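You operate a simulated robot arm through the tools that you are given. There is no shell and no other tool.

The job below is to be done with a simulated robot arm. You get a single attempt, and the scene is never put back.

TASK
Put things in order on the top of the picnic table. At the end: the grey peg from the top of the picnic table stands on top of the thin blue soap; the cream soap box from the top of the picnic table is in the white bucket; the clear purple-cap bottle (marked "Softener") stands where the yellow small sponge stood; the yellow small sponge stands where the cream soap box stood; whatever was shut is shut again. Leave all else as you found it, and nothing knocked over.

Only the result counts: the job must be done as asked and must still hold three seconds after the hand-in. Knocking over, shifting, dropping, spilling or breaking anything else fails it. A push-on lid holds only when it is set on centred and level and pressed home; a screw cap is set on level and turned clockwise until tight.

THE ROBOT
A 7-joint arm with a two-finger parallel gripper, fixed in place. Base frame: the origin is at the foot of the arm, x ahead of it, y to its left, z up; the work surface is at about z = 0. Units: m, degrees, N and s.
With the tool pointing down near the work surface it reaches from about 0.24 to 0.62 m from the base axis. Its first joint turns from -66.0 to 66.0 degrees. Payload 2.6 kg.
The TCP is the grasp point between the finger pads, 0.03 m short of the fingertips. In the tool frame z runs along the fingers and y along their closing line. Largest opening 0.094 m; finger width 0.028, thickness 0.01; the body of the gripper, 0.05 by 0.096 m, starts 0.055 m behind the TCP.
Orientation is that of the tool frame in the base frame, as [roll, pitch, yaw] about the fixed x, y, z axes, in that order (R = Rz(yaw) Ry(pitch) Rx(roll)). With the fingers straight down and closing along the base's y, the tool's x points along the base's -x, its y along +y and its z along -z.

THE INTERFACE
- The arm moves only by the tool arm_command. Its argument "series" is a list of rows, each a list of 7 numbers: the turn, a rotation vector about the tool's x, y, z in degrees, then the shift along the tool's x, y, z in m, then the finger opening in m, from 0 to 0.094. In form: [[ax, ay, az, dx, dy, dz, grip], ...]. A call has 1 to 20 rows; each row shifts and turns the commanded pose from where the row before left it, along the tool's axes as they then stand. A row lasts 0.2 s, in which the tool goes at most 0.05 m and 8.6 degrees; a call with a longer step from one row to the next is refused whole, and so is a gripper value outside its range. Where a pose cannot be reached the arm comes as near as it can. A force on the tool above 40 N (or 10 N above the force at the start of the call, whichever is more), or a blocked arm, ends the call early, and 0.2 s more pass. Each finger travels about 0.072 m/s and halts on what it meets, pressing with about 23 N; the grip force reading is that of the motor and also rises with nothing between the fingers. The clock runs only during rows and for 0.2 s after the last one: add rows that do not move to give the fingers time. It gives the time, the measured TCP pose, the force on the tool (base axes), the opening and the grip force at its end, in the units of the frame above (readings bear some noise), with the torque about the TCP (base axes, N m) and any sound that the robot's microphone picked up.
- Cameras (640 x 400 px; columns grow to the right, rows downward): "scene" is fixed at [0.054, 0.4541, 0.5614]; the picture's right is [-0.52, -0.85, 0.00], its down [-0.50, 0.31, -0.81] and it looks along [0.69, -0.42, -0.58] (base axes); focal length 283 px, centre (320, 200). "wrist" rides on the gripper at [0.076, 0.014, -0.102] in the tool frame; the picture's right is [-0.18, 0.98, 0.00], its down [-0.75, -0.14, -0.64] and it looks along [-0.63, -0.12, 0.77] (tool axes); focal length 243 px, centre (320, 200).
- grab_frame(camera): a new picture of that camera. The clock stands still meanwhile.
- locate(camera, pixels): for up to 12 pixels [column, row] of the newest picture of that camera ("zoom" is the newest enlarged one), the place [x, y, z] in the base frame of the surface seen there, good to about 0.002 m. The clock stands still meanwhile.
- close_up(camera, box): a new picture of the part [left, top, right, bottom] of that camera's present view, enlarged. The clock stands still meanwhile.
- job_done(): hands the job in; it is judged then, once.

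Unless the task says otherwise, let go and move clear before handing in.

The tools are called as name(argument=value, ...) on one line, values as JSON. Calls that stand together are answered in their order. arm_command: Moves the arm, as the interface text tells. Its arguments: {"type":"object","properties":{"series":{"type":"array"}},"required":["series"]} The other tools are called the same way: grab_frame (camera) takes a picture; locate (camera, pixels) gives the place of the surface under pixels of a picture; close_up (camera, box) takes an enlarged picture of a part of a camera's view; job_done () hands the job in.

At the start:

```text
time_s: 0.0
tcp_pos: [0.3977, 0.0494, 0.3785]
tool_rot: [180.0, 0.0, 180.0]
wrist_force: [-0.1, 0.4, -0.1]
torque: [-0.04, -0.03, -0.01]
gripper_width: 0.094
gripper_force: 0.0
```

scene: 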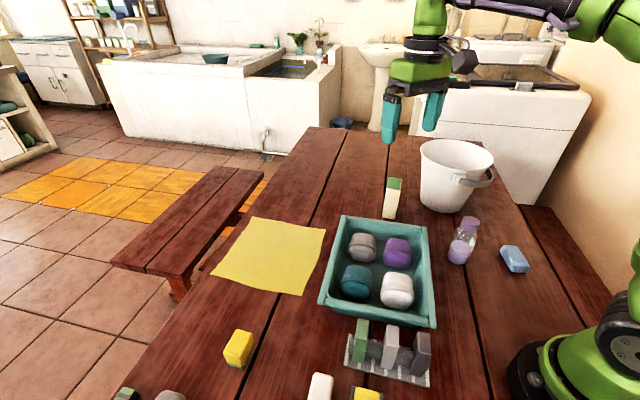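
wrist: 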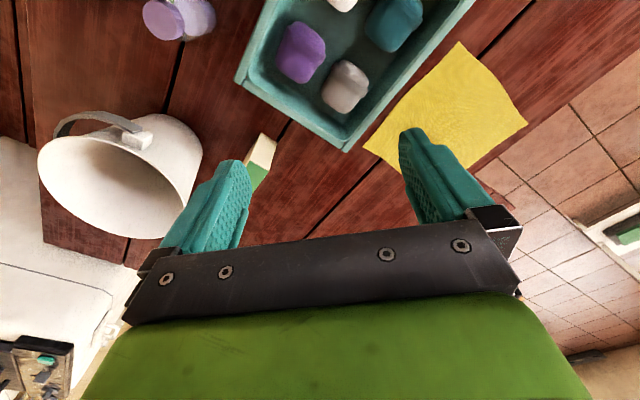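

The scene picture shows a table with a white bucket (455,175), a purple-cap bottle (463,240), a blue soap (514,258), a rack with pegs (390,350) and some yellow and white objects near the bottom edge. I'll enlarge parts of the view to identify each one.

close_up(camera="scene", box=[300, 300, 460, 400])

close_up(camera="scene", box=[370, 130, 550, 290])

close_up(camera="scene", box=[100, 300, 340, 400])

```text
4.00 times, centred on (380, 350) of scene
```

zoom: 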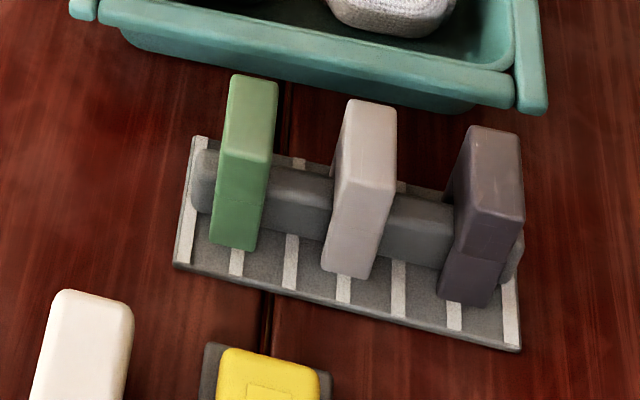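

```text
2.50 times, centred on (460, 210) of scene
```

zoom: 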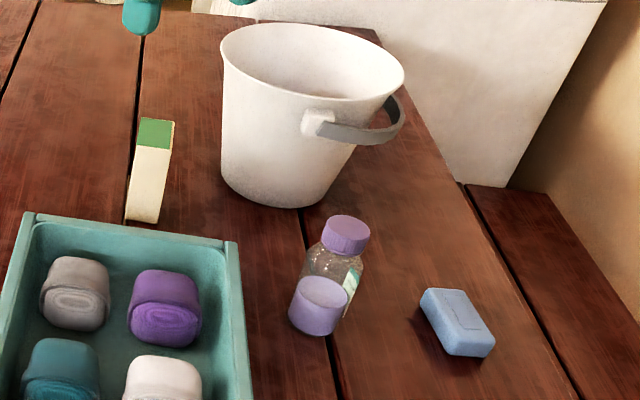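

```text
2.67 times, centred on (220, 350) of scene
```

zoom: 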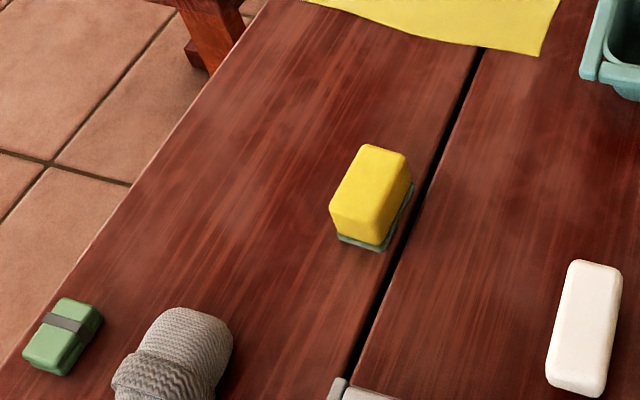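

Several objects sit partly out of the frame at the bottom: a white block, a yellow block, a grey roll and a green block. I'll measure some points and then look with the wrist camera.

grab_frame(camera="scene")

locate(camera="scene", pixels=[[394, 182], [390, 210], [240, 340], [320, 385], [367, 394], [361, 325], [391, 330], [422, 340], [514, 258], [469, 222], [455, 150], [170, 397]])

```text
taken
```

scene: 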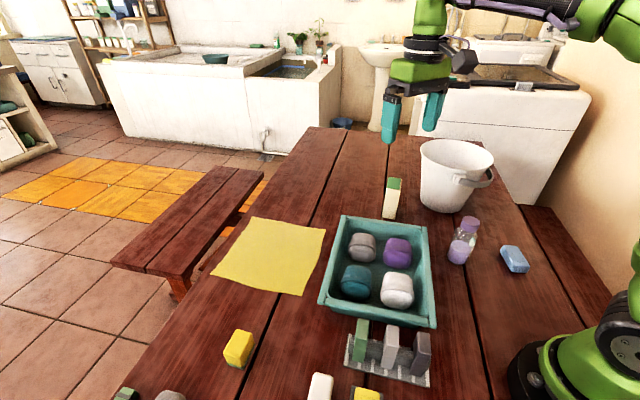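

```text
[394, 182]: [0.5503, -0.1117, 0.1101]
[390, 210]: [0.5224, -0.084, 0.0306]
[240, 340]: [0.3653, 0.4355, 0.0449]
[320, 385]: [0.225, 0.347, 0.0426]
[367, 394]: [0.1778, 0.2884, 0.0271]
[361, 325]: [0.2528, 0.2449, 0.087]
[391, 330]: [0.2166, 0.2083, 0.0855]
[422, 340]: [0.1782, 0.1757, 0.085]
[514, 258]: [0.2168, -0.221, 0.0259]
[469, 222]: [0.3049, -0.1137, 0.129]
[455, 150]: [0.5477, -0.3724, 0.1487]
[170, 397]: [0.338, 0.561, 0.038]
```

Everything relevant is well below the present tool height. I'll turn the tool 90° about the vertical and shift to the left so the wrist camera can see the left and near part of the table.

arm_command(series=[[0, 0, -8.2, 0, 0, 0, 0.094], [0, 0, -8.2, 0, 0, 0, 0.094], [0, 0, -8.2, 0, 0, 0, 0.094], [0, 0, -8.2, 0, 0, 0, 0.094], [0, 0, -8.2, 0, 0, 0, 0.094], [0, 0, -8.2, 0, 0, 0, 0.094], [0, 0, -8.2, 0, 0, 0, 0.094], [0, 0, -8.2, 0, 0, 0, 0.094], [0, 0, -8.2, 0, 0, 0, 0.094], [0, 0, -8.2, 0, 0, 0, 0.094], [0, 0, -8.0, 0, 0, 0, 0.094], [0, 0, 0, -0.03, 0.02, 0, 0.094], [0, 0, 0, -0.04, 0.02, 0, 0.094], [0, 0, 0, -0.04, 0.02, 0, 0.094], [0, 0, 0, -0.04, 0.02, 0, 0.094], [0, 0, 0, 0, 0, 0, 0.094]])

grab_frame(camera="wrist")

grab_frame(camera="scene")

```text
time_s: 3.4
tcp_pos: [0.3163, 0.1972, 0.3793]
tool_rot: [-179.9, 0.0, -90.0]
wrist_force: [0.4, 0.5, 0.0]
torque: [0.01, 0.05, 0.01]
gripper_width: 0.0943
gripper_force: 0.1
```

```text
taken
```

wrist: 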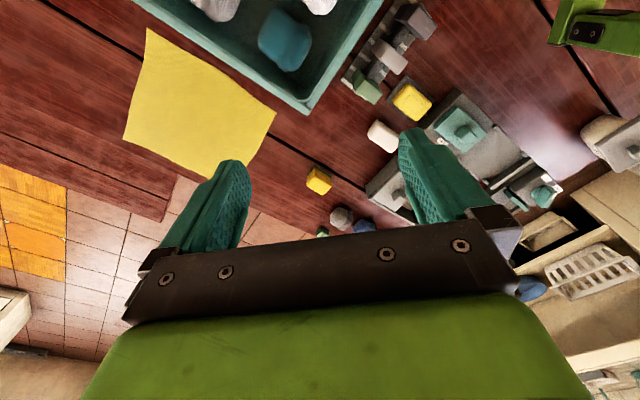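

```text
taken
```

scene: 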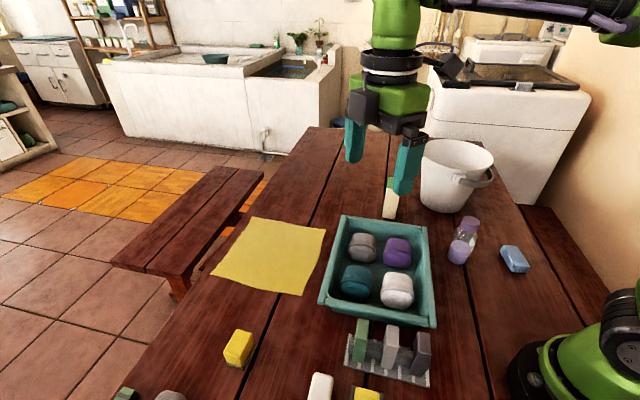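

close_up(camera="wrist", box=[290, 0, 610, 240])

locate(camera="wrist", pixels=[[318, 180], [382, 135], [410, 102], [367, 88], [390, 57], [415, 18], [460, 130], [340, 217], [322, 231], [362, 227], [500, 170], [385, 185]])

```text
1.67 times, centred on (450, 120) of wrist
```

zoom: 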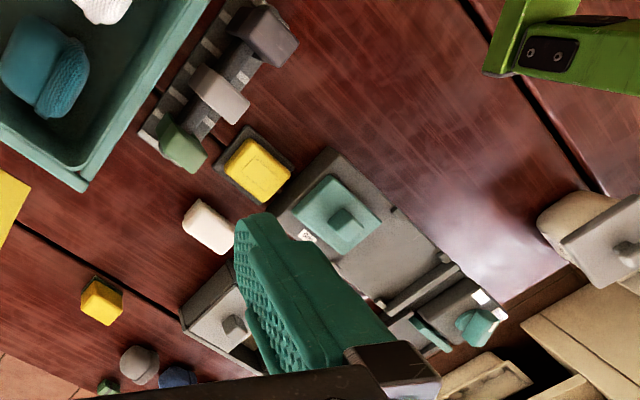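

```text
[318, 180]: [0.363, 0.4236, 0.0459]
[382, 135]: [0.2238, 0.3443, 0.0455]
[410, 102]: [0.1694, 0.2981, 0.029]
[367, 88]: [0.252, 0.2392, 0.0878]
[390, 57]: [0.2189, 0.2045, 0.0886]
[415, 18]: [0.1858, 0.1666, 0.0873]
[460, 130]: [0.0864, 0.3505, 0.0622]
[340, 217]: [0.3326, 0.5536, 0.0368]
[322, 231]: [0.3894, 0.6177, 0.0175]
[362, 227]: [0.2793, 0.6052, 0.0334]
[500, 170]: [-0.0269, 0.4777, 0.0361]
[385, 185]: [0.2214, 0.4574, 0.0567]
```

The wrist view shows a divided organizer with lids on the left. I'll enlarge each candidate object to identify it.

close_up(camera="wrist", box=[340, 0, 440, 110])

close_up(camera="wrist", box=[290, 150, 410, 240])

close_up(camera="scene", box=[430, 200, 540, 280])

close_up(camera="scene", box=[370, 160, 430, 230])

close_up(camera="scene", box=[340, 310, 440, 400])

```text
3.64 times, centred on (390, 55) of wrist
```

zoom: 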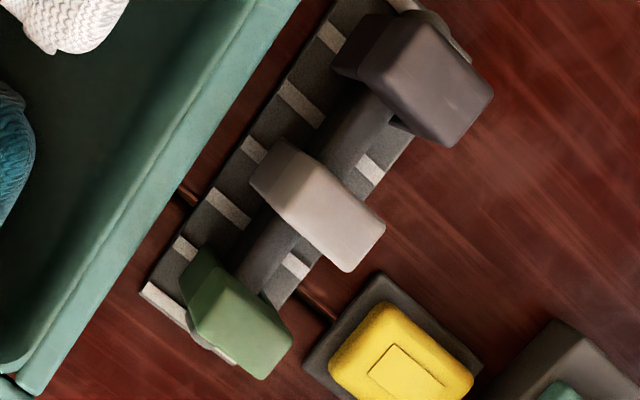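

```text
4.44 times, centred on (350, 195) of wrist
```

zoom: 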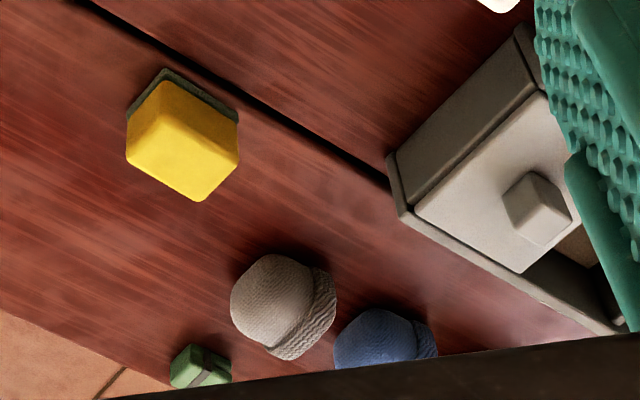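

```text
5.00 times, centred on (485, 240) of scene
```

zoom: 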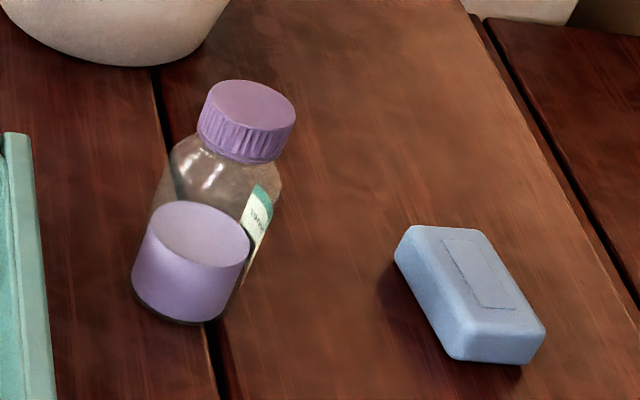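

```text
5.71 times, centred on (400, 195) of scene
```

zoom: 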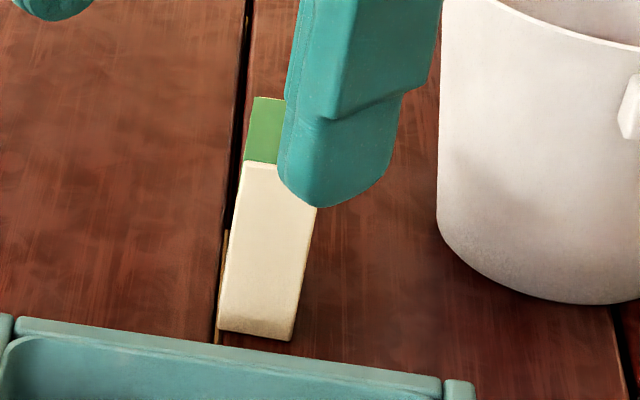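

```text
4.44 times, centred on (390, 355) of scene
```

zoom: 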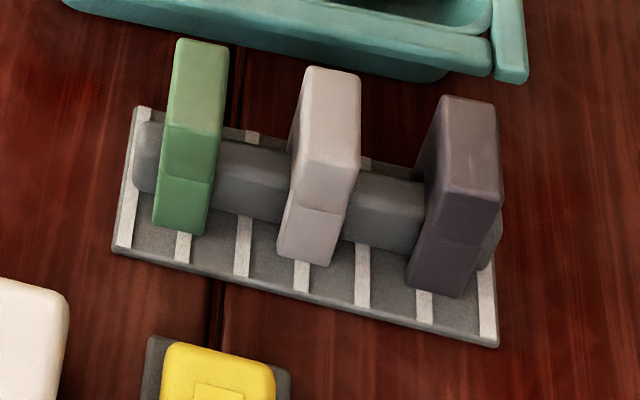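

The blue soap at (514,258) is a bar with an embossed rectangle, and the pegs clip over a rail. I'll zoom on the cream block, the cream-and-green box and the organizer to tell box from soap.

close_up(camera="wrist", box=[350, 105, 420, 165])

close_up(camera="wrist", box=[420, 80, 620, 200])

close_up(camera="scene", box=[290, 350, 390, 400])

close_up(camera="scene", box=[320, 205, 440, 335])

```text
6.67 times, centred on (385, 135) of wrist
```

zoom: 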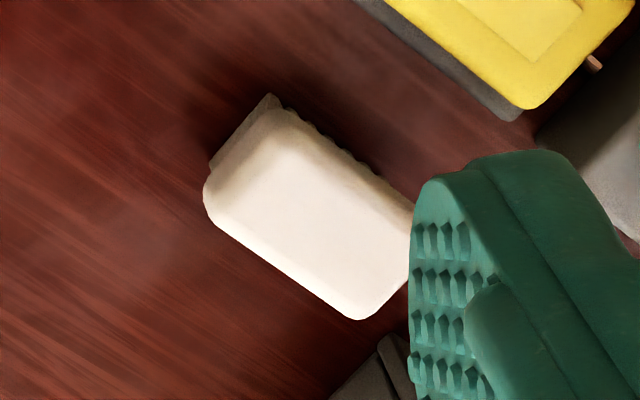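

```text
3.20 times, centred on (520, 140) of wrist
```

zoom: 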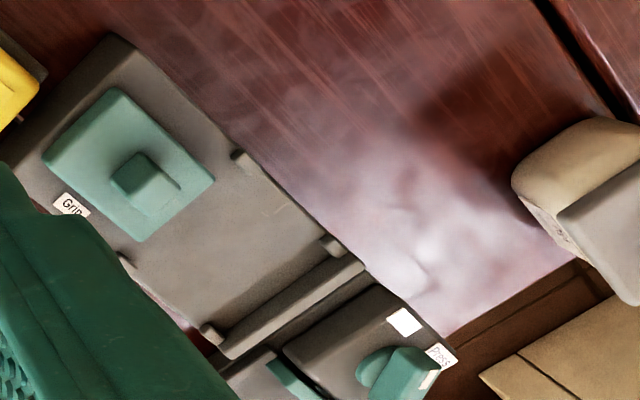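

```text
6.40 times, centred on (340, 375) of scene
```

zoom: 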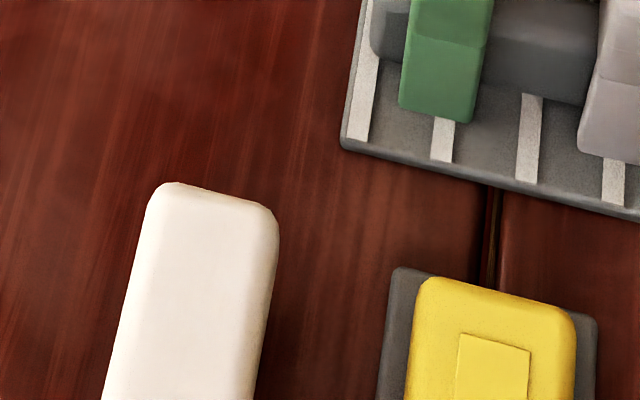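

```text
3.08 times, centred on (380, 270) of scene
```

zoom: 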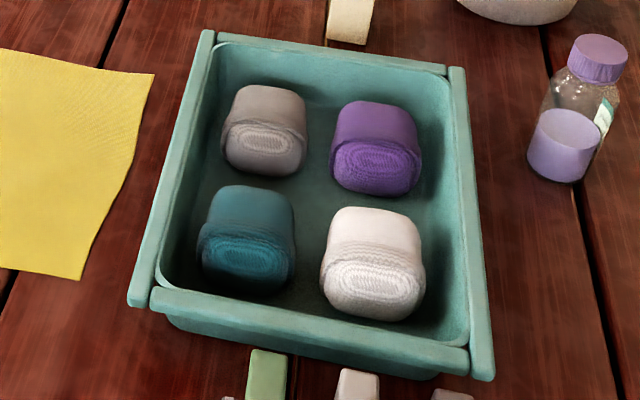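

The block at (0.22, 0.34) has a bristly underside and looks like a brush or sponge, while the tall cream item with the green top at (0.54, -0.1) looks like the soap carton. I need a better view of the peg colours, so I'll move the wrist camera nearer to the rack.

arm_command(series=[[0, 0, 0, 0.025, 0.02, 0.02, 0.094], [0, 0, 0, 0.025, 0.02, 0.02, 0.094], [0, 0, 0, 0.025, 0.02, 0.02, 0.094], [0, 0, 0, 0.025, 0.01, 0.02, 0.094], [0, 0, 0, 0, 0, 0, 0.094]])

grab_frame(camera="wrist")

close_up(camera="wrist", box=[280, 0, 480, 150])

```text
time_s: 4.6
tcp_pos: [0.2454, 0.0983, 0.2978]
tool_rot: [180.0, 0.0, -90.0]
wrist_force: [0.1, -0.4, -0.1]
torque: [0.0, -0.01, -0.01]
gripper_width: 0.0939
gripper_force: 0.0
```

```text
taken
```

wrist: 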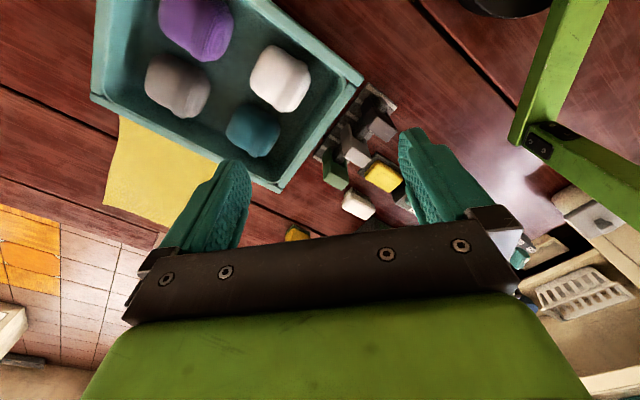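

```text
2.67 times, centred on (380, 75) of wrist
```

zoom: 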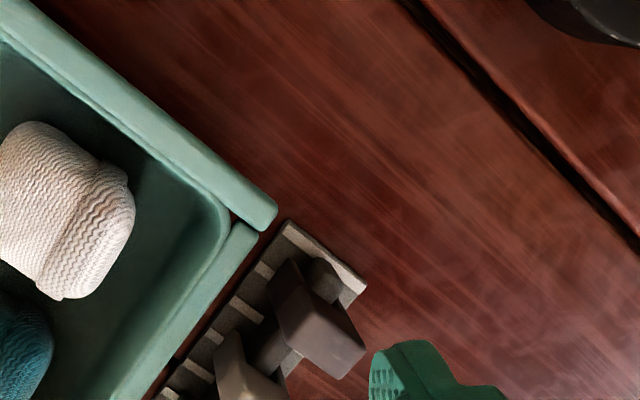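

The light peg is at (355,150) and the dark peg at (378,125) in the wrist picture; the grey roll at (178,88) serves as a colour reference. I'll zoom in to compare.

close_up(camera="wrist", box=[310, 80, 430, 230])

close_up(camera="wrist", box=[90, 0, 390, 200])

close_up(camera="wrist", box=[480, 120, 640, 320])

```text
2.67 times, centred on (370, 155) of wrist
```

zoom: 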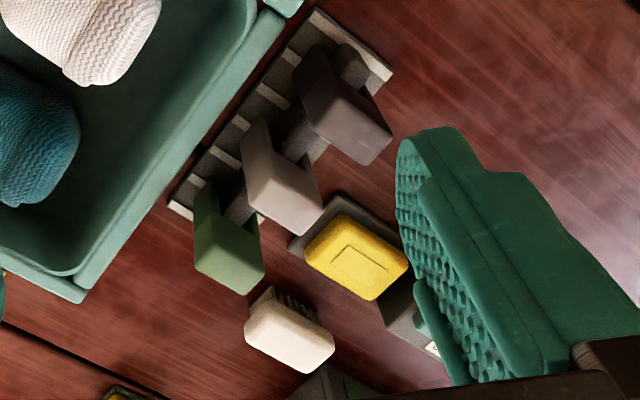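

```text
2.00 times, centred on (240, 100) of wrist
```

zoom: 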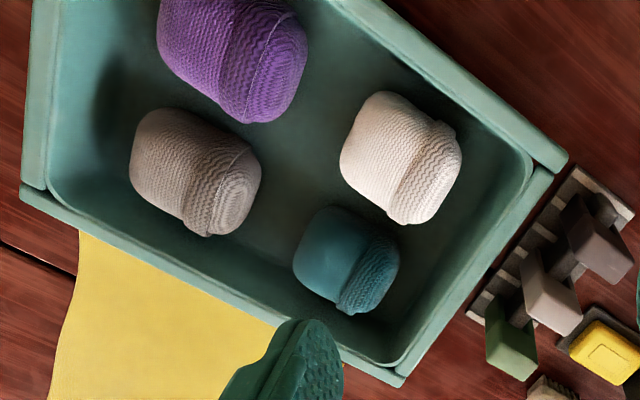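

```text
2.00 times, centred on (560, 220) of wrist
```

zoom: 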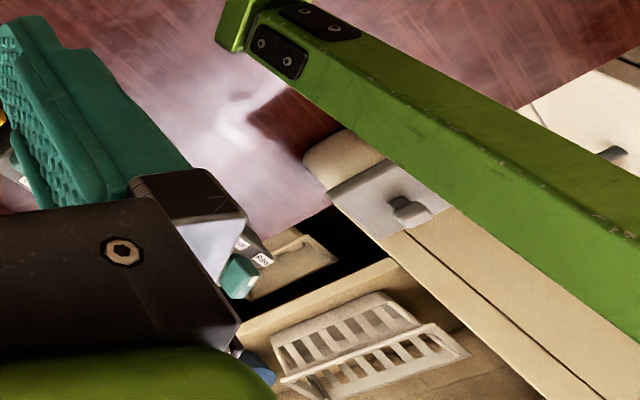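

The three blocks clip onto a rail with tick marks, so I'm not sure they are the "pegs". I'll move back and up to survey the organizer on the left for labels and other peg-like items.

arm_command(series=[[0, 0, 0, -0.03, -0.02, -0.03, 0.094], [0, 0, 0, -0.04, -0.02, -0.03, 0.094], [0, 0, 0, -0.04, 0, -0.03, 0.094], [0, 0, 0, -0.04, 0.02, 0, 0.094], [0, 0, 0, -0.02, 0.02, 0, 0.094], [0, 0, -8, 0, 0, 0, 0.094], [0, 0, -8, 0, 0, 0, 0.094], [0, 0, -8, 0, 0, 0, 0.094], [0, 0, -8, 0, 0, 0, 0.094], [0, 0, 0, 0, 0, 0, 0.094]])

grab_frame(camera="wrist")

```text
refused: row 2 steps farther than a row can; nothing moved
```

```text
taken
```

wrist: 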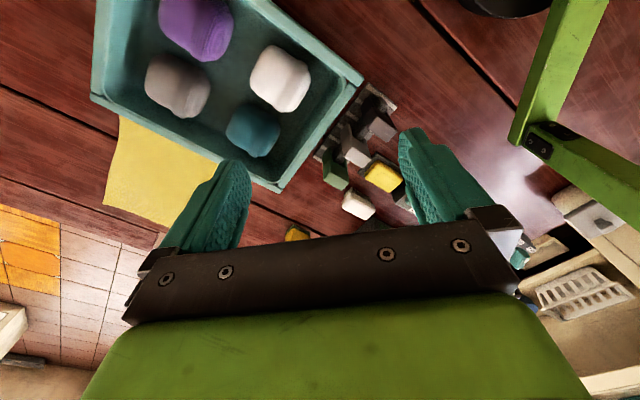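

The call was refused because one row was too long and nothing moved. I'll resend it with smaller steps.

arm_command(series=[[0, 0, 0, -0.03, -0.02, -0.03, 0.094], [0, 0, 0, -0.035, -0.01, -0.03, 0.094], [0, 0, 0, -0.035, 0, -0.03, 0.094], [0, 0, 0, -0.035, 0.01, 0, 0.094], [0, 0, 0, -0.02, 0.02, 0, 0.094], [0, 0, -8, 0, 0, 0, 0.094], [0, 0, -8, 0, 0, 0, 0.094], [0, 0, -8, 0, 0, 0, 0.094], [0, 0, -8, 0, 0, 0, 0.094], [0, 0, 0, 0, 0, 0, 0.094]])

grab_frame(camera="wrist")

```text
time_s: 6.8
tcp_pos: [0.2467, 0.2547, 0.3887]
tool_rot: [-180.0, 0.0, -57.9]
wrist_force: [1.0, -0.2, 0.3]
torque: [0.0, 0.0, 0.0]
gripper_width: 0.094
gripper_force: 0.1
```

```text
taken
```

wrist: 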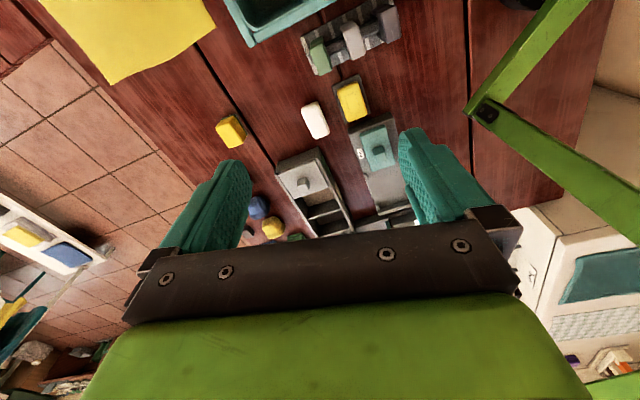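

This view shows a shelf at (45,240) with more sponges and soaps, plus the organizer near (340,180). I'll zoom on both.

close_up(camera="wrist", box=[240, 70, 420, 240])

close_up(camera="wrist", box=[0, 180, 120, 280])

close_up(camera="wrist", box=[290, 0, 410, 90])

close_up(camera="wrist", box=[0, 280, 120, 400])

```text
2.35 times, centred on (330, 155) of wrist
```

zoom: 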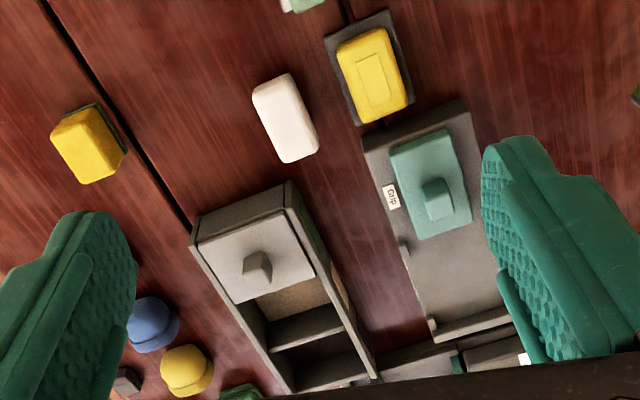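

```text
4.00 times, centred on (60, 230) of wrist
```

zoom: 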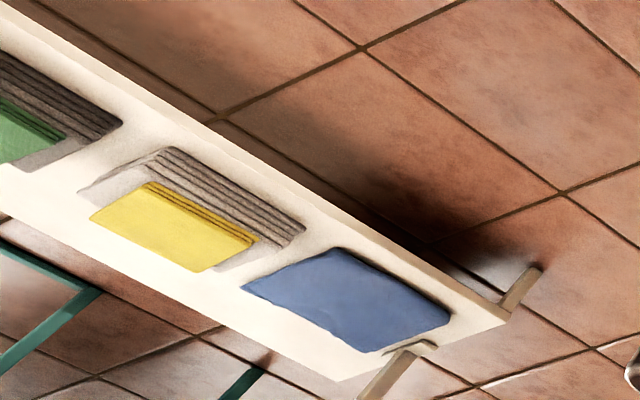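

```text
4.44 times, centred on (350, 45) of wrist
```

zoom: 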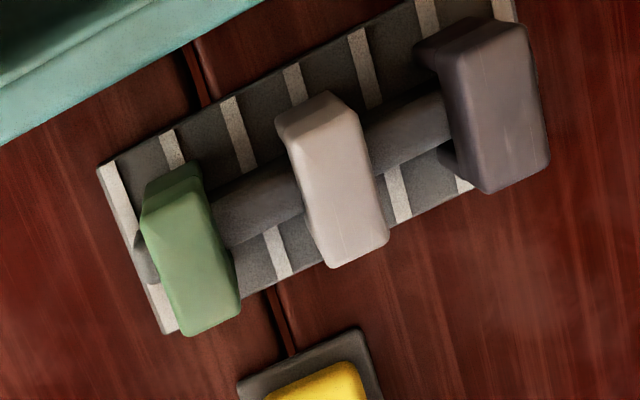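

```text
3.33 times, centred on (60, 340) of wrist
```

zoom: 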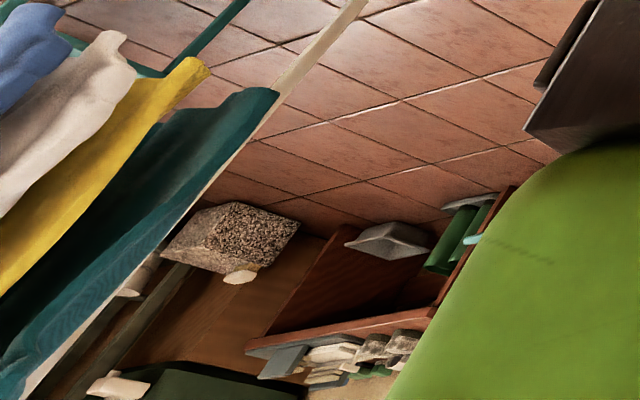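

The pegs on the rail are green, light grey and charcoal. I'll zoom in more tightly from both cameras to judge which one should be called grey.

close_up(camera="wrist", box=[40, 372, 90, 400])

close_up(camera="scene", box=[376, 318, 436, 380])

close_up(camera="wrist", box=[290, 0, 410, 150])

```text
12.80 times, centred on (65, 386) of wrist
```

zoom: 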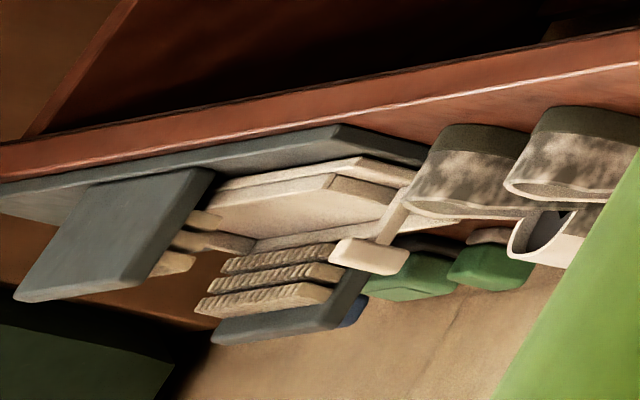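

```text
6.45 times, centred on (406, 349) of scene
```

zoom: 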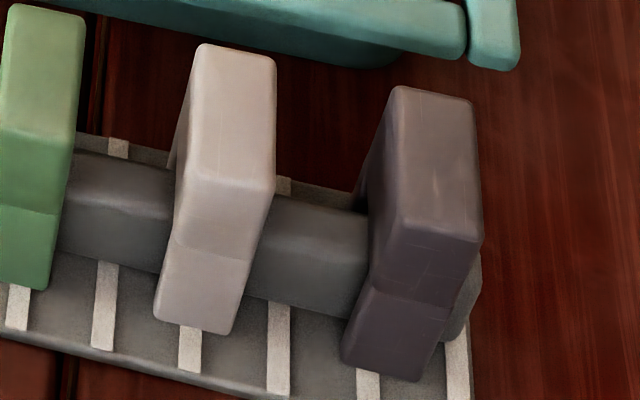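

```text
2.67 times, centred on (350, 75) of wrist
```

zoom: 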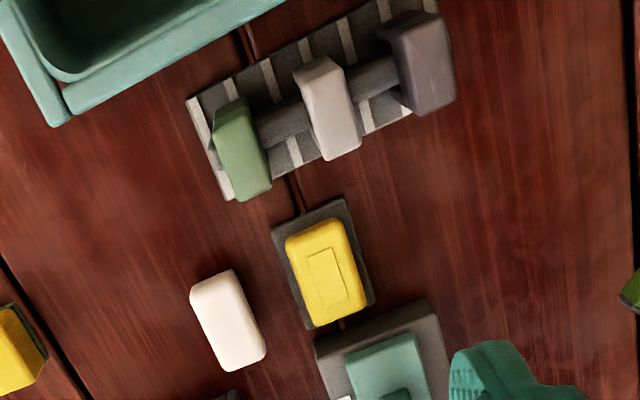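

I can't yet settle which peg counts as grey, so I'll zoom on flat patches of the pegs and compare them with the grey and white rolls in the tray.

close_up(camera="scene", box=[388, 328, 396, 333])

close_up(camera="scene", box=[418, 336, 426, 341])

close_up(camera="scene", box=[356, 234, 364, 239])

close_up(camera="scene", box=[394, 273, 402, 278])

close_up(camera="scene", box=[316, 380, 324, 385])

```text
16.00 times, centred on (392, 330) of scene
```

zoom: 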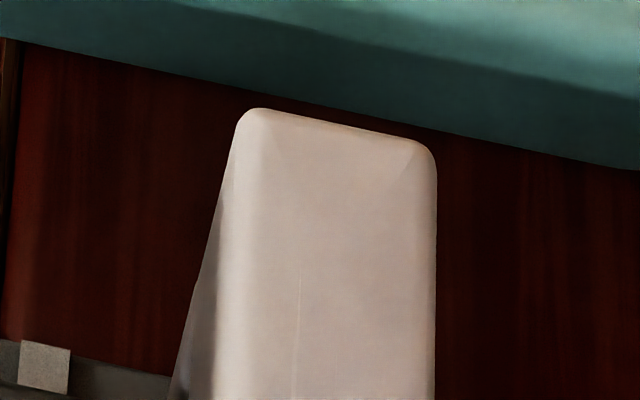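

```text
16.00 times, centred on (422, 338) of scene
```

zoom: 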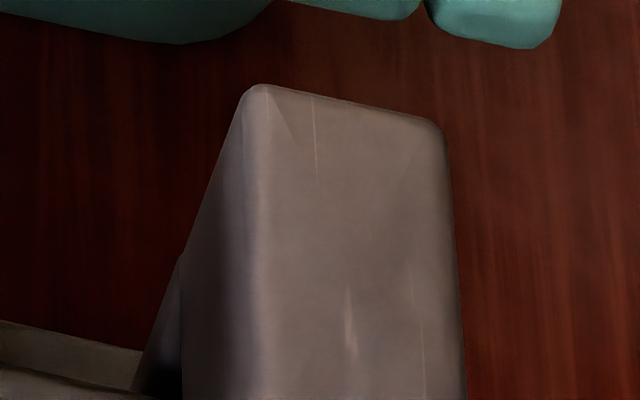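

```text
16.00 times, centred on (360, 236) of scene
```

zoom: 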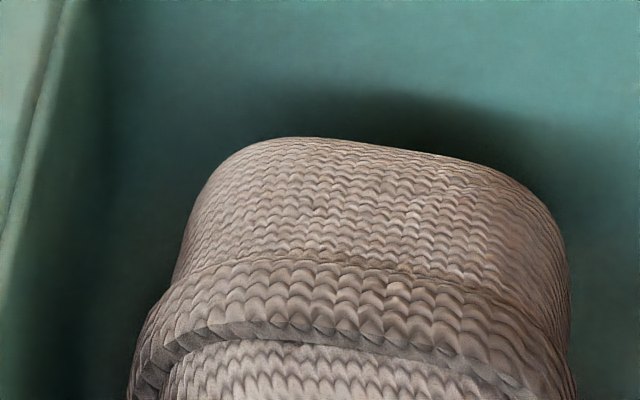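

```text
16.00 times, centred on (398, 276) of scene
```

zoom: 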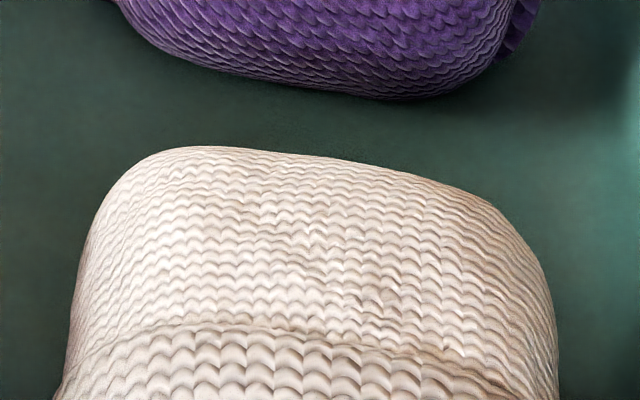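

```text
16.00 times, centred on (320, 382) of scene
```

zoom: 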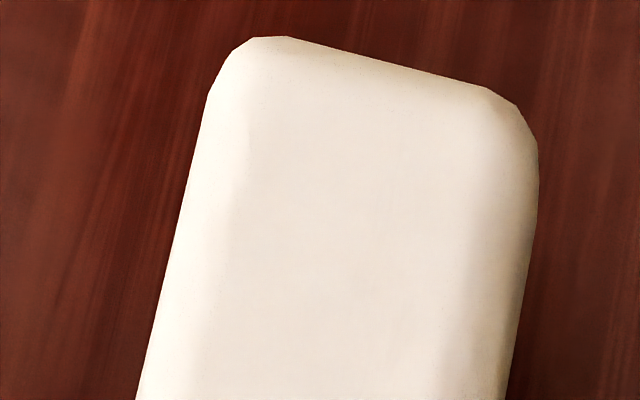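

The light peg's flat patch (about 175) is much closer to the grey roll (about 150) than to the white objects (about 230), and the third peg is clearly charcoal. I'll treat the light one as the grey peg. Next I'll turn the tool back and look at the bottle, box and bucket from above.

arm_command(series=[[0, 0, 8.14, 0, 0, 0, 0.094], [0, 0, 8.14, 0, 0, 0, 0.094], [0, 0, 8.14, 0, 0, 0, 0.094], [0, 0, 8.14, 0, 0, 0, 0.094], [0, 0, 8.14, 0, 0, 0, 0.094], [0, 0, 8.14, 0, 0, 0, 0.094], [0, 0, 8.14, 0, 0, 0, 0.094], [0, 0, 8.14, 0, 0, 0, 0.094], [0, 0, 8.14, 0, 0, 0, 0.094], [0, 0, 8.14, 0, 0, 0, 0.094], [0, 0, 8.14, 0, 0, 0, 0.094], [0, 0, 8.14, 0, 0, 0, 0.094], [0, 0, 8.14, 0, 0, 0, 0.094], [0, 0, 8.14, 0, 0, 0, 0.094], [0, 0, 8.14, 0, 0, 0, 0.094]])

arm_command(series=[[0, 0, 0, -0.013, -0.044, 0, 0.094], [0, 0, 0, -0.013, -0.045, 0, 0.094], [0, 0, 0, -0.013, -0.045, 0, 0.094], [0, 0, 0, -0.013, -0.045, 0, 0.094], [0, 0, 0, -0.013, -0.045, 0, 0.094], [0, 0, 0, -0.013, -0.045, 0, 0.094], [0, 0, 0, -0.013, -0.045, 0, 0.094], [0, 0, 0, -0.013, -0.04, 0, 0.094], [0, 0, 0, 0, 0, 0, 0.094]])

grab_frame(camera="wrist")

grab_frame(camera="scene")

```text
time_s: 10.0
tcp_pos: [0.2465, 0.2552, 0.3872]
tool_rot: [180.0, -0.1, 179.8]
wrist_force: [-0.5, -0.5, 0.8]
torque: [0.01, -0.04, -0.02]
gripper_width: 0.0941
gripper_force: 0.0
```

```text
time_s: 12.0
tcp_pos: [0.35, -0.0994, 0.3872]
tool_rot: [-180.0, 0.0, 179.9]
wrist_force: [0.3, 1.4, 0.0]
torque: [-0.03, -0.02, 0.0]
gripper_width: 0.0939
gripper_force: 0.0
```

```text
taken
```

wrist: 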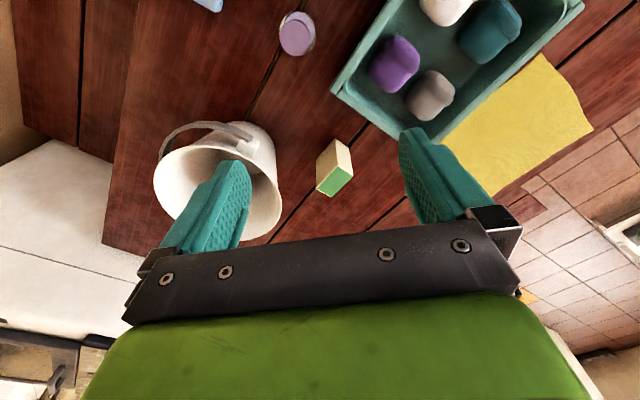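

```text
taken
```

scene: 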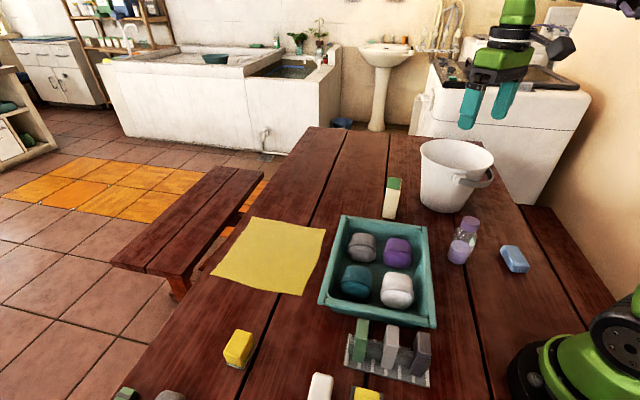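

close_up(camera="wrist", box=[290, 120, 380, 210])

locate(camera="wrist", pixels=[[335, 182], [321, 188], [352, 176], [340, 196], [331, 175], [322, 152], [335, 142], [348, 152], [330, 160], [320, 172]])

close_up(camera="wrist", box=[140, 100, 320, 260])

```text
4.44 times, centred on (335, 165) of wrist
```

zoom: 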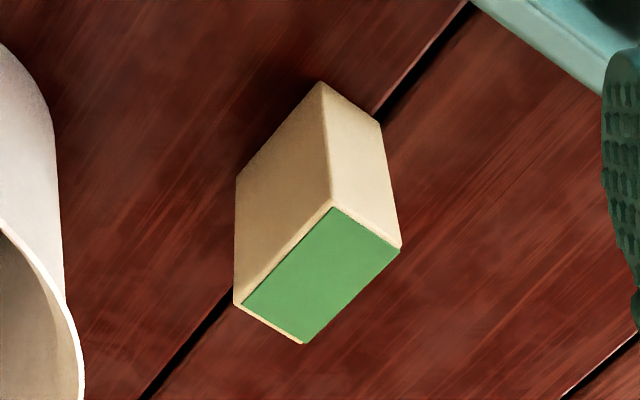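

```text
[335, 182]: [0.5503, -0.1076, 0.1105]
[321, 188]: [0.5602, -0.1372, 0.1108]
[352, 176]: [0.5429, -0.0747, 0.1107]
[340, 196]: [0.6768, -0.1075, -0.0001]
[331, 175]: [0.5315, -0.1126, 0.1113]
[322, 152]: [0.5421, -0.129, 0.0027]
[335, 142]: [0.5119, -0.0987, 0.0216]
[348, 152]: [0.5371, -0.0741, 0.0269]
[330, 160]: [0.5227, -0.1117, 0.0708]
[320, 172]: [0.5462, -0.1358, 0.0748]
```

```text
2.50 times, centred on (230, 180) of wrist
```

zoom: 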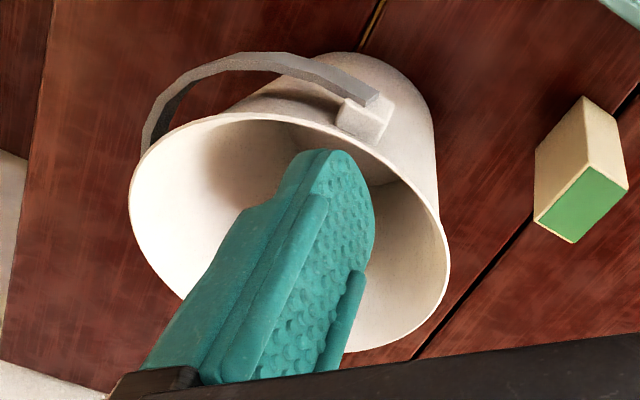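

The box's green top has corners near (332,208), (400,247), (303,344) and (235,303) in the enlarged picture. I'll re-zoom and measure those, then the bucket's rim.

close_up(camera="wrist", box=[305, 130, 365, 205])

```text
5.33 times, centred on (335, 168) of wrist
```

zoom: 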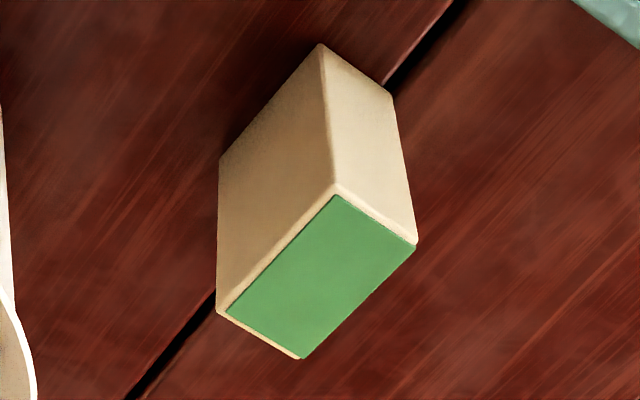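

locate(camera="zoom", pixels=[[334, 192], [410, 242], [302, 352], [224, 310], [318, 272], [320, 52], [386, 92], [224, 165], [370, 218], [264, 333]])

locate(camera="scene", pixels=[[456, 141], [422, 155], [492, 155], [455, 168], [440, 212], [425, 195], [460, 210], [470, 165], [488, 180], [440, 150]])

close_up(camera="scene", box=[405, 125, 505, 225])

```text
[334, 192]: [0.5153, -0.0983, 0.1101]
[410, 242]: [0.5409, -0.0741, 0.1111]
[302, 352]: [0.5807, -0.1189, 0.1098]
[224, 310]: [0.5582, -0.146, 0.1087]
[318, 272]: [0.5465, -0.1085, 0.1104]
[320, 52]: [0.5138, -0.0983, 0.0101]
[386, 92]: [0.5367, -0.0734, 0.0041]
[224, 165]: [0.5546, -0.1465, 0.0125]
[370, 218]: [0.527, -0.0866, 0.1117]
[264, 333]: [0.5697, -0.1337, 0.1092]
```

```text
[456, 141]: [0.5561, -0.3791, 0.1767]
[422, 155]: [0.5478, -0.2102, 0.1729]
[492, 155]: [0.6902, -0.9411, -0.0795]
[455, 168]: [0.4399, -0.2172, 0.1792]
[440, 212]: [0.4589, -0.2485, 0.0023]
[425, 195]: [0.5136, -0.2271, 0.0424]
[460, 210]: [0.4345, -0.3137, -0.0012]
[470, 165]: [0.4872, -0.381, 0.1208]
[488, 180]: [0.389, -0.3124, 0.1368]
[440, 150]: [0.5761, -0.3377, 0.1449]
```

```text
4.00 times, centred on (455, 175) of scene
```

zoom: 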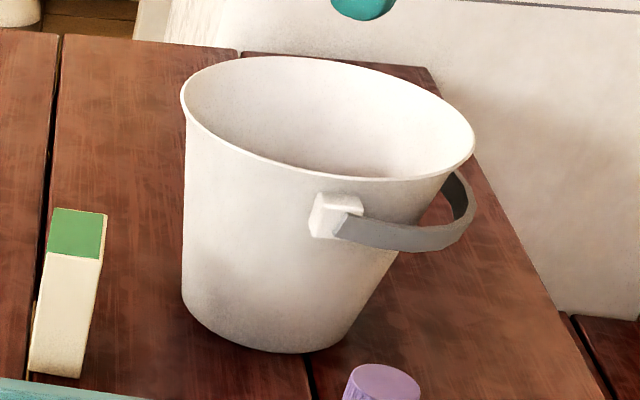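

The box measures about 0.035 × 0.064 × 0.11 m, centred at (0.548, -0.110) with its short side along about 43°. The bucket's rim is about 0.10 m in radius, centred at (0.499, -0.297) at z 0.178. Next I'll measure the sponge and the bottle.

close_up(camera="scene", box=[210, 315, 270, 380])

```text
6.15 times, centred on (240, 348) of scene
```

zoom: 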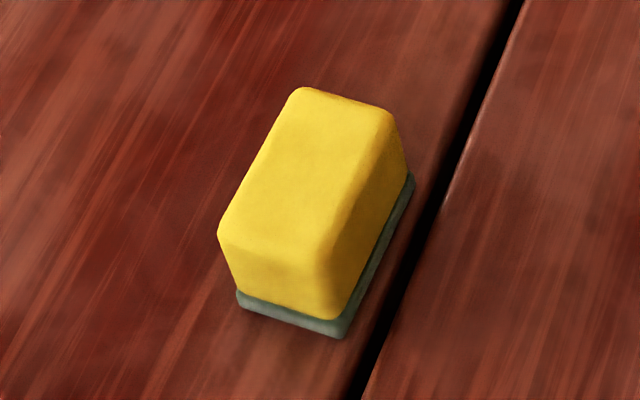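

locate(camera="zoom", pixels=[[300, 94], [385, 115], [225, 228], [318, 246], [305, 175], [340, 332], [240, 300], [410, 182], [395, 165], [325, 310], [235, 280], [340, 342]])

close_up(camera="scene", box=[440, 205, 490, 270])

```text
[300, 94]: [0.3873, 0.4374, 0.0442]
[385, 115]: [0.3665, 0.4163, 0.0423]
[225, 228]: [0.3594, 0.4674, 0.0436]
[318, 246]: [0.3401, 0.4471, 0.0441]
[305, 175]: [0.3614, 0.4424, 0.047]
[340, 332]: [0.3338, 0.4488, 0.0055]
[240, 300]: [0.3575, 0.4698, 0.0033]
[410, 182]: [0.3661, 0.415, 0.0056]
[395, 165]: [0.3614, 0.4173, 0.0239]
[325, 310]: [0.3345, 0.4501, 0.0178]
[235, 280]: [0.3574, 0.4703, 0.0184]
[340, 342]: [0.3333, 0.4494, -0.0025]
```

```text
6.15 times, centred on (465, 238) of scene
```

zoom: 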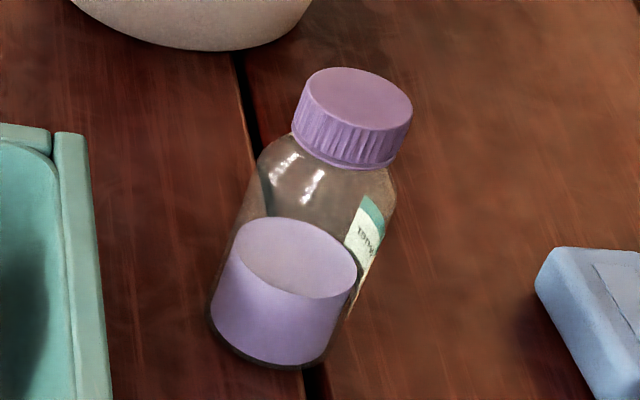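

The sponge is about 0.032 × 0.047 × 0.046 m, centred at (0.363, 0.442) with its short axis at about 43°. Next I'll measure the bottle from the current zoom.

locate(camera="zoom", pixels=[[357, 98], [309, 82], [410, 112], [325, 70], [380, 125], [340, 150], [270, 355], [212, 325], [330, 350], [280, 180], [360, 240], [298, 140]])

close_up(camera="wrist", box=[260, 0, 340, 70])

```text
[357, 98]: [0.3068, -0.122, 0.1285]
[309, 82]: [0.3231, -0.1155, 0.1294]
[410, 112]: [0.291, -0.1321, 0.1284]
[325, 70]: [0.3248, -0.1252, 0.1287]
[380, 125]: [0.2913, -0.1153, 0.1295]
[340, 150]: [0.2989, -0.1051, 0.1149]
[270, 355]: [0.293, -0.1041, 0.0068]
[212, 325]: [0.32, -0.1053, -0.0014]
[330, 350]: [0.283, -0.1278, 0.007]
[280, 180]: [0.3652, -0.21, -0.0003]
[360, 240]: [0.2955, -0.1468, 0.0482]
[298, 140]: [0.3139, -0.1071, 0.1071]
```

```text
5.71 times, centred on (300, 35) of wrist
```

zoom: 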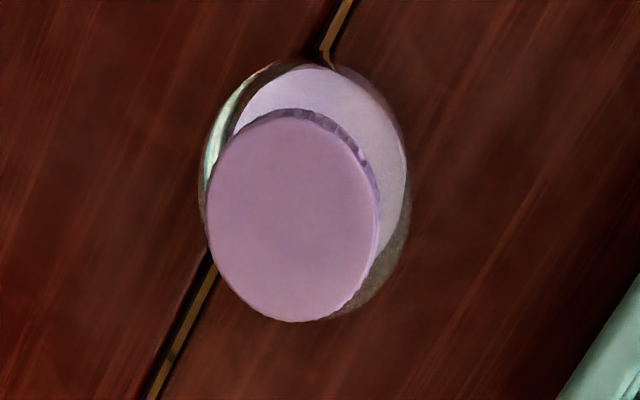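

The bottle's cap top is at z 0.129, centred at (0.307, -0.122), with a body about 0.052 m across. Next I'll measure the blue soap and the tray rim.

close_up(camera="scene", box=[490, 235, 540, 285])

locate(camera="scene", pixels=[[341, 217], [426, 230], [433, 322], [322, 302], [428, 270], [385, 222], [362, 238], [398, 277], [270, 222], [327, 230], [305, 292], [215, 270]])

```text
8.00 times, centred on (515, 260) of scene
```

zoom: 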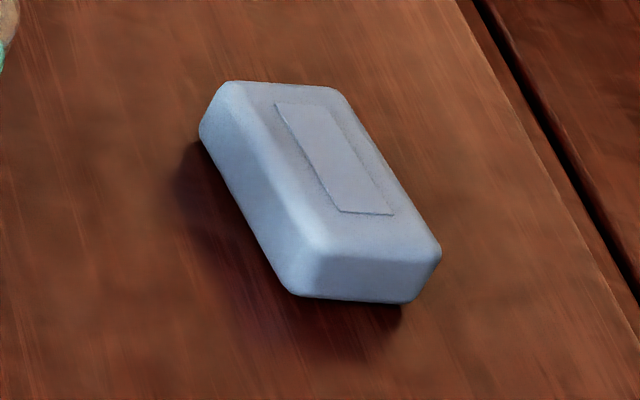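

```text
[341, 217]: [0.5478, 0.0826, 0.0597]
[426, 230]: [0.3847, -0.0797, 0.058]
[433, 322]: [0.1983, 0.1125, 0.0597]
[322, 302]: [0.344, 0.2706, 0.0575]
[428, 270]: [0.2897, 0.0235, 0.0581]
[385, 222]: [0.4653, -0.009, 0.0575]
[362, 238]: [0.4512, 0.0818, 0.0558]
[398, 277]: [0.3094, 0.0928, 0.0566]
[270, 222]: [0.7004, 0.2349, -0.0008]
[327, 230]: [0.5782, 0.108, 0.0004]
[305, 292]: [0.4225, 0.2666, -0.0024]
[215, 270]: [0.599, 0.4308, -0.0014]
```

locate(camera="zoom", pixels=[[235, 88], [335, 92], [432, 250], [315, 245], [338, 158], [205, 135], [298, 285], [410, 295], [385, 210], [280, 106], [335, 104], [345, 208]])

close_up(camera="scene", box=[376, 318, 416, 380])

```text
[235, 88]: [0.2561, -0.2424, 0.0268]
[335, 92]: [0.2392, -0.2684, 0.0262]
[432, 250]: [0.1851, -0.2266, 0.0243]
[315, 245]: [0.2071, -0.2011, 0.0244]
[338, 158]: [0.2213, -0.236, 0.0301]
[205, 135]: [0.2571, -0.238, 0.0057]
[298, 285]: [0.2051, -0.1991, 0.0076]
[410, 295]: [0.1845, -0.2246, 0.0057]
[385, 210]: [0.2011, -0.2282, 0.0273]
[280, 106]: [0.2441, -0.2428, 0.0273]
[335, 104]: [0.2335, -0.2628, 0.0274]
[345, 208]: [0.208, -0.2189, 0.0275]
```

```text
6.45 times, centred on (396, 349) of scene
```

zoom: 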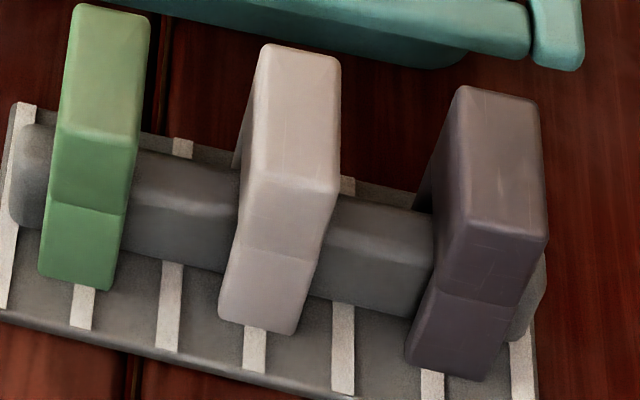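

The soap's top centre is about (0.222, -0.235), z 0.028, with its long axis at about -39°. Now I'll measure the grey peg and its neighbours in the current zoom.

locate(camera="zoom", pixels=[[266, 50], [332, 58], [332, 185], [258, 172], [295, 115], [248, 240], [316, 252], [224, 312], [292, 328], [255, 282], [138, 18], [462, 95]])

```text
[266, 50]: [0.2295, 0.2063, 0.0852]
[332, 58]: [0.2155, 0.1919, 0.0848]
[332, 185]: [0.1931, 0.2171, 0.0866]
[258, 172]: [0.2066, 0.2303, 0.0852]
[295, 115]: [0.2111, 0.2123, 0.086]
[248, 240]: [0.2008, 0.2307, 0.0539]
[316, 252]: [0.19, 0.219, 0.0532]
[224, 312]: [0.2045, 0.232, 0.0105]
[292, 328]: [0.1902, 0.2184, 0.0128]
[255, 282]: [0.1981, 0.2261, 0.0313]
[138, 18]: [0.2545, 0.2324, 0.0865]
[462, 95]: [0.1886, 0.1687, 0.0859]
```

The grey peg is about 0.022 × 0.037 m at the top, centred at (0.211, 0.211) with its top at z 0.086. Everything needed is now measured, so I'll start with the cream box by turning the tool to yaw 133° and moving above it.

arm_command(series=[[0, 0, 7.85, 0, 0, 0, 0.094], [0, 0, 7.85, 0, 0, 0, 0.094], [0, 0, 7.85, 0, 0, 0, 0.094], [0, 0, 7.85, 0, 0, 0, 0.094], [0, 0, 7.85, 0, 0, 0, 0.094], [0, 0, 7.65, 0, 0, 0, 0.094], [0, 0, 0, -0.0285, 0.0276, 0.02, 0.094], [0, 0, 0, -0.0285, 0.0276, 0.02, 0.094], [0, 0, 0, -0.0285, 0.0276, 0.02, 0.094], [0, 0, 0, -0.0285, 0.0276, 0.02, 0.094], [0, 0, 0, -0.0284, 0.0276, 0.02, 0.094], [0, 0, 0, 0, 0, 0.03, 0.094], [0, 0, 0, 0, 0, 0.03, 0.094], [0, 0, 0, 0, 0, 0, 0.094]])

grab_frame(camera="wrist")

grab_frame(camera="scene")

```text
time_s: 15.0
tcp_pos: [0.5467, -0.111, 0.2282]
tool_rot: [-180.0, -0.1, 133.0]
wrist_force: [-0.9, 0.8, -0.2]
torque: [0.01, 0.02, 0.0]
gripper_width: 0.0939
gripper_force: 0.1
```

```text
taken
```

wrist: 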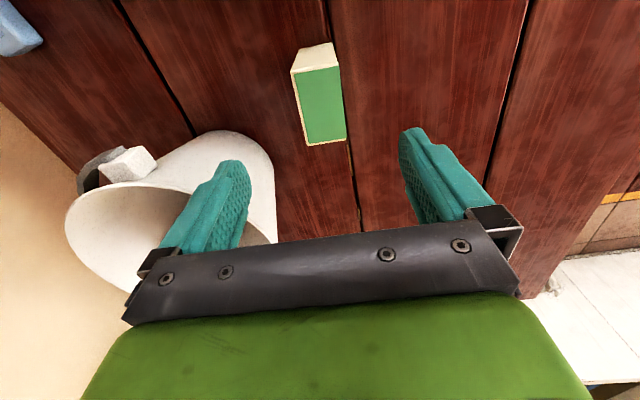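

```text
taken
```

scene: 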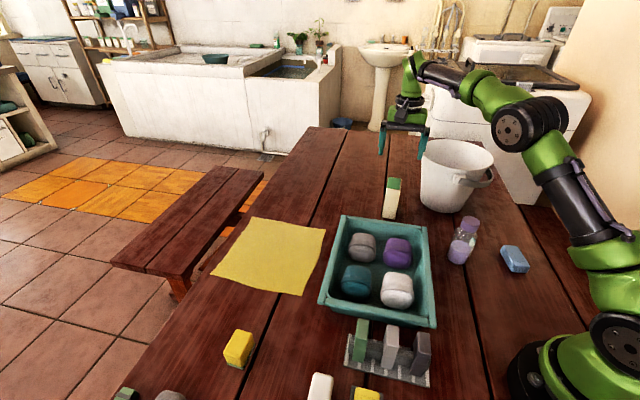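

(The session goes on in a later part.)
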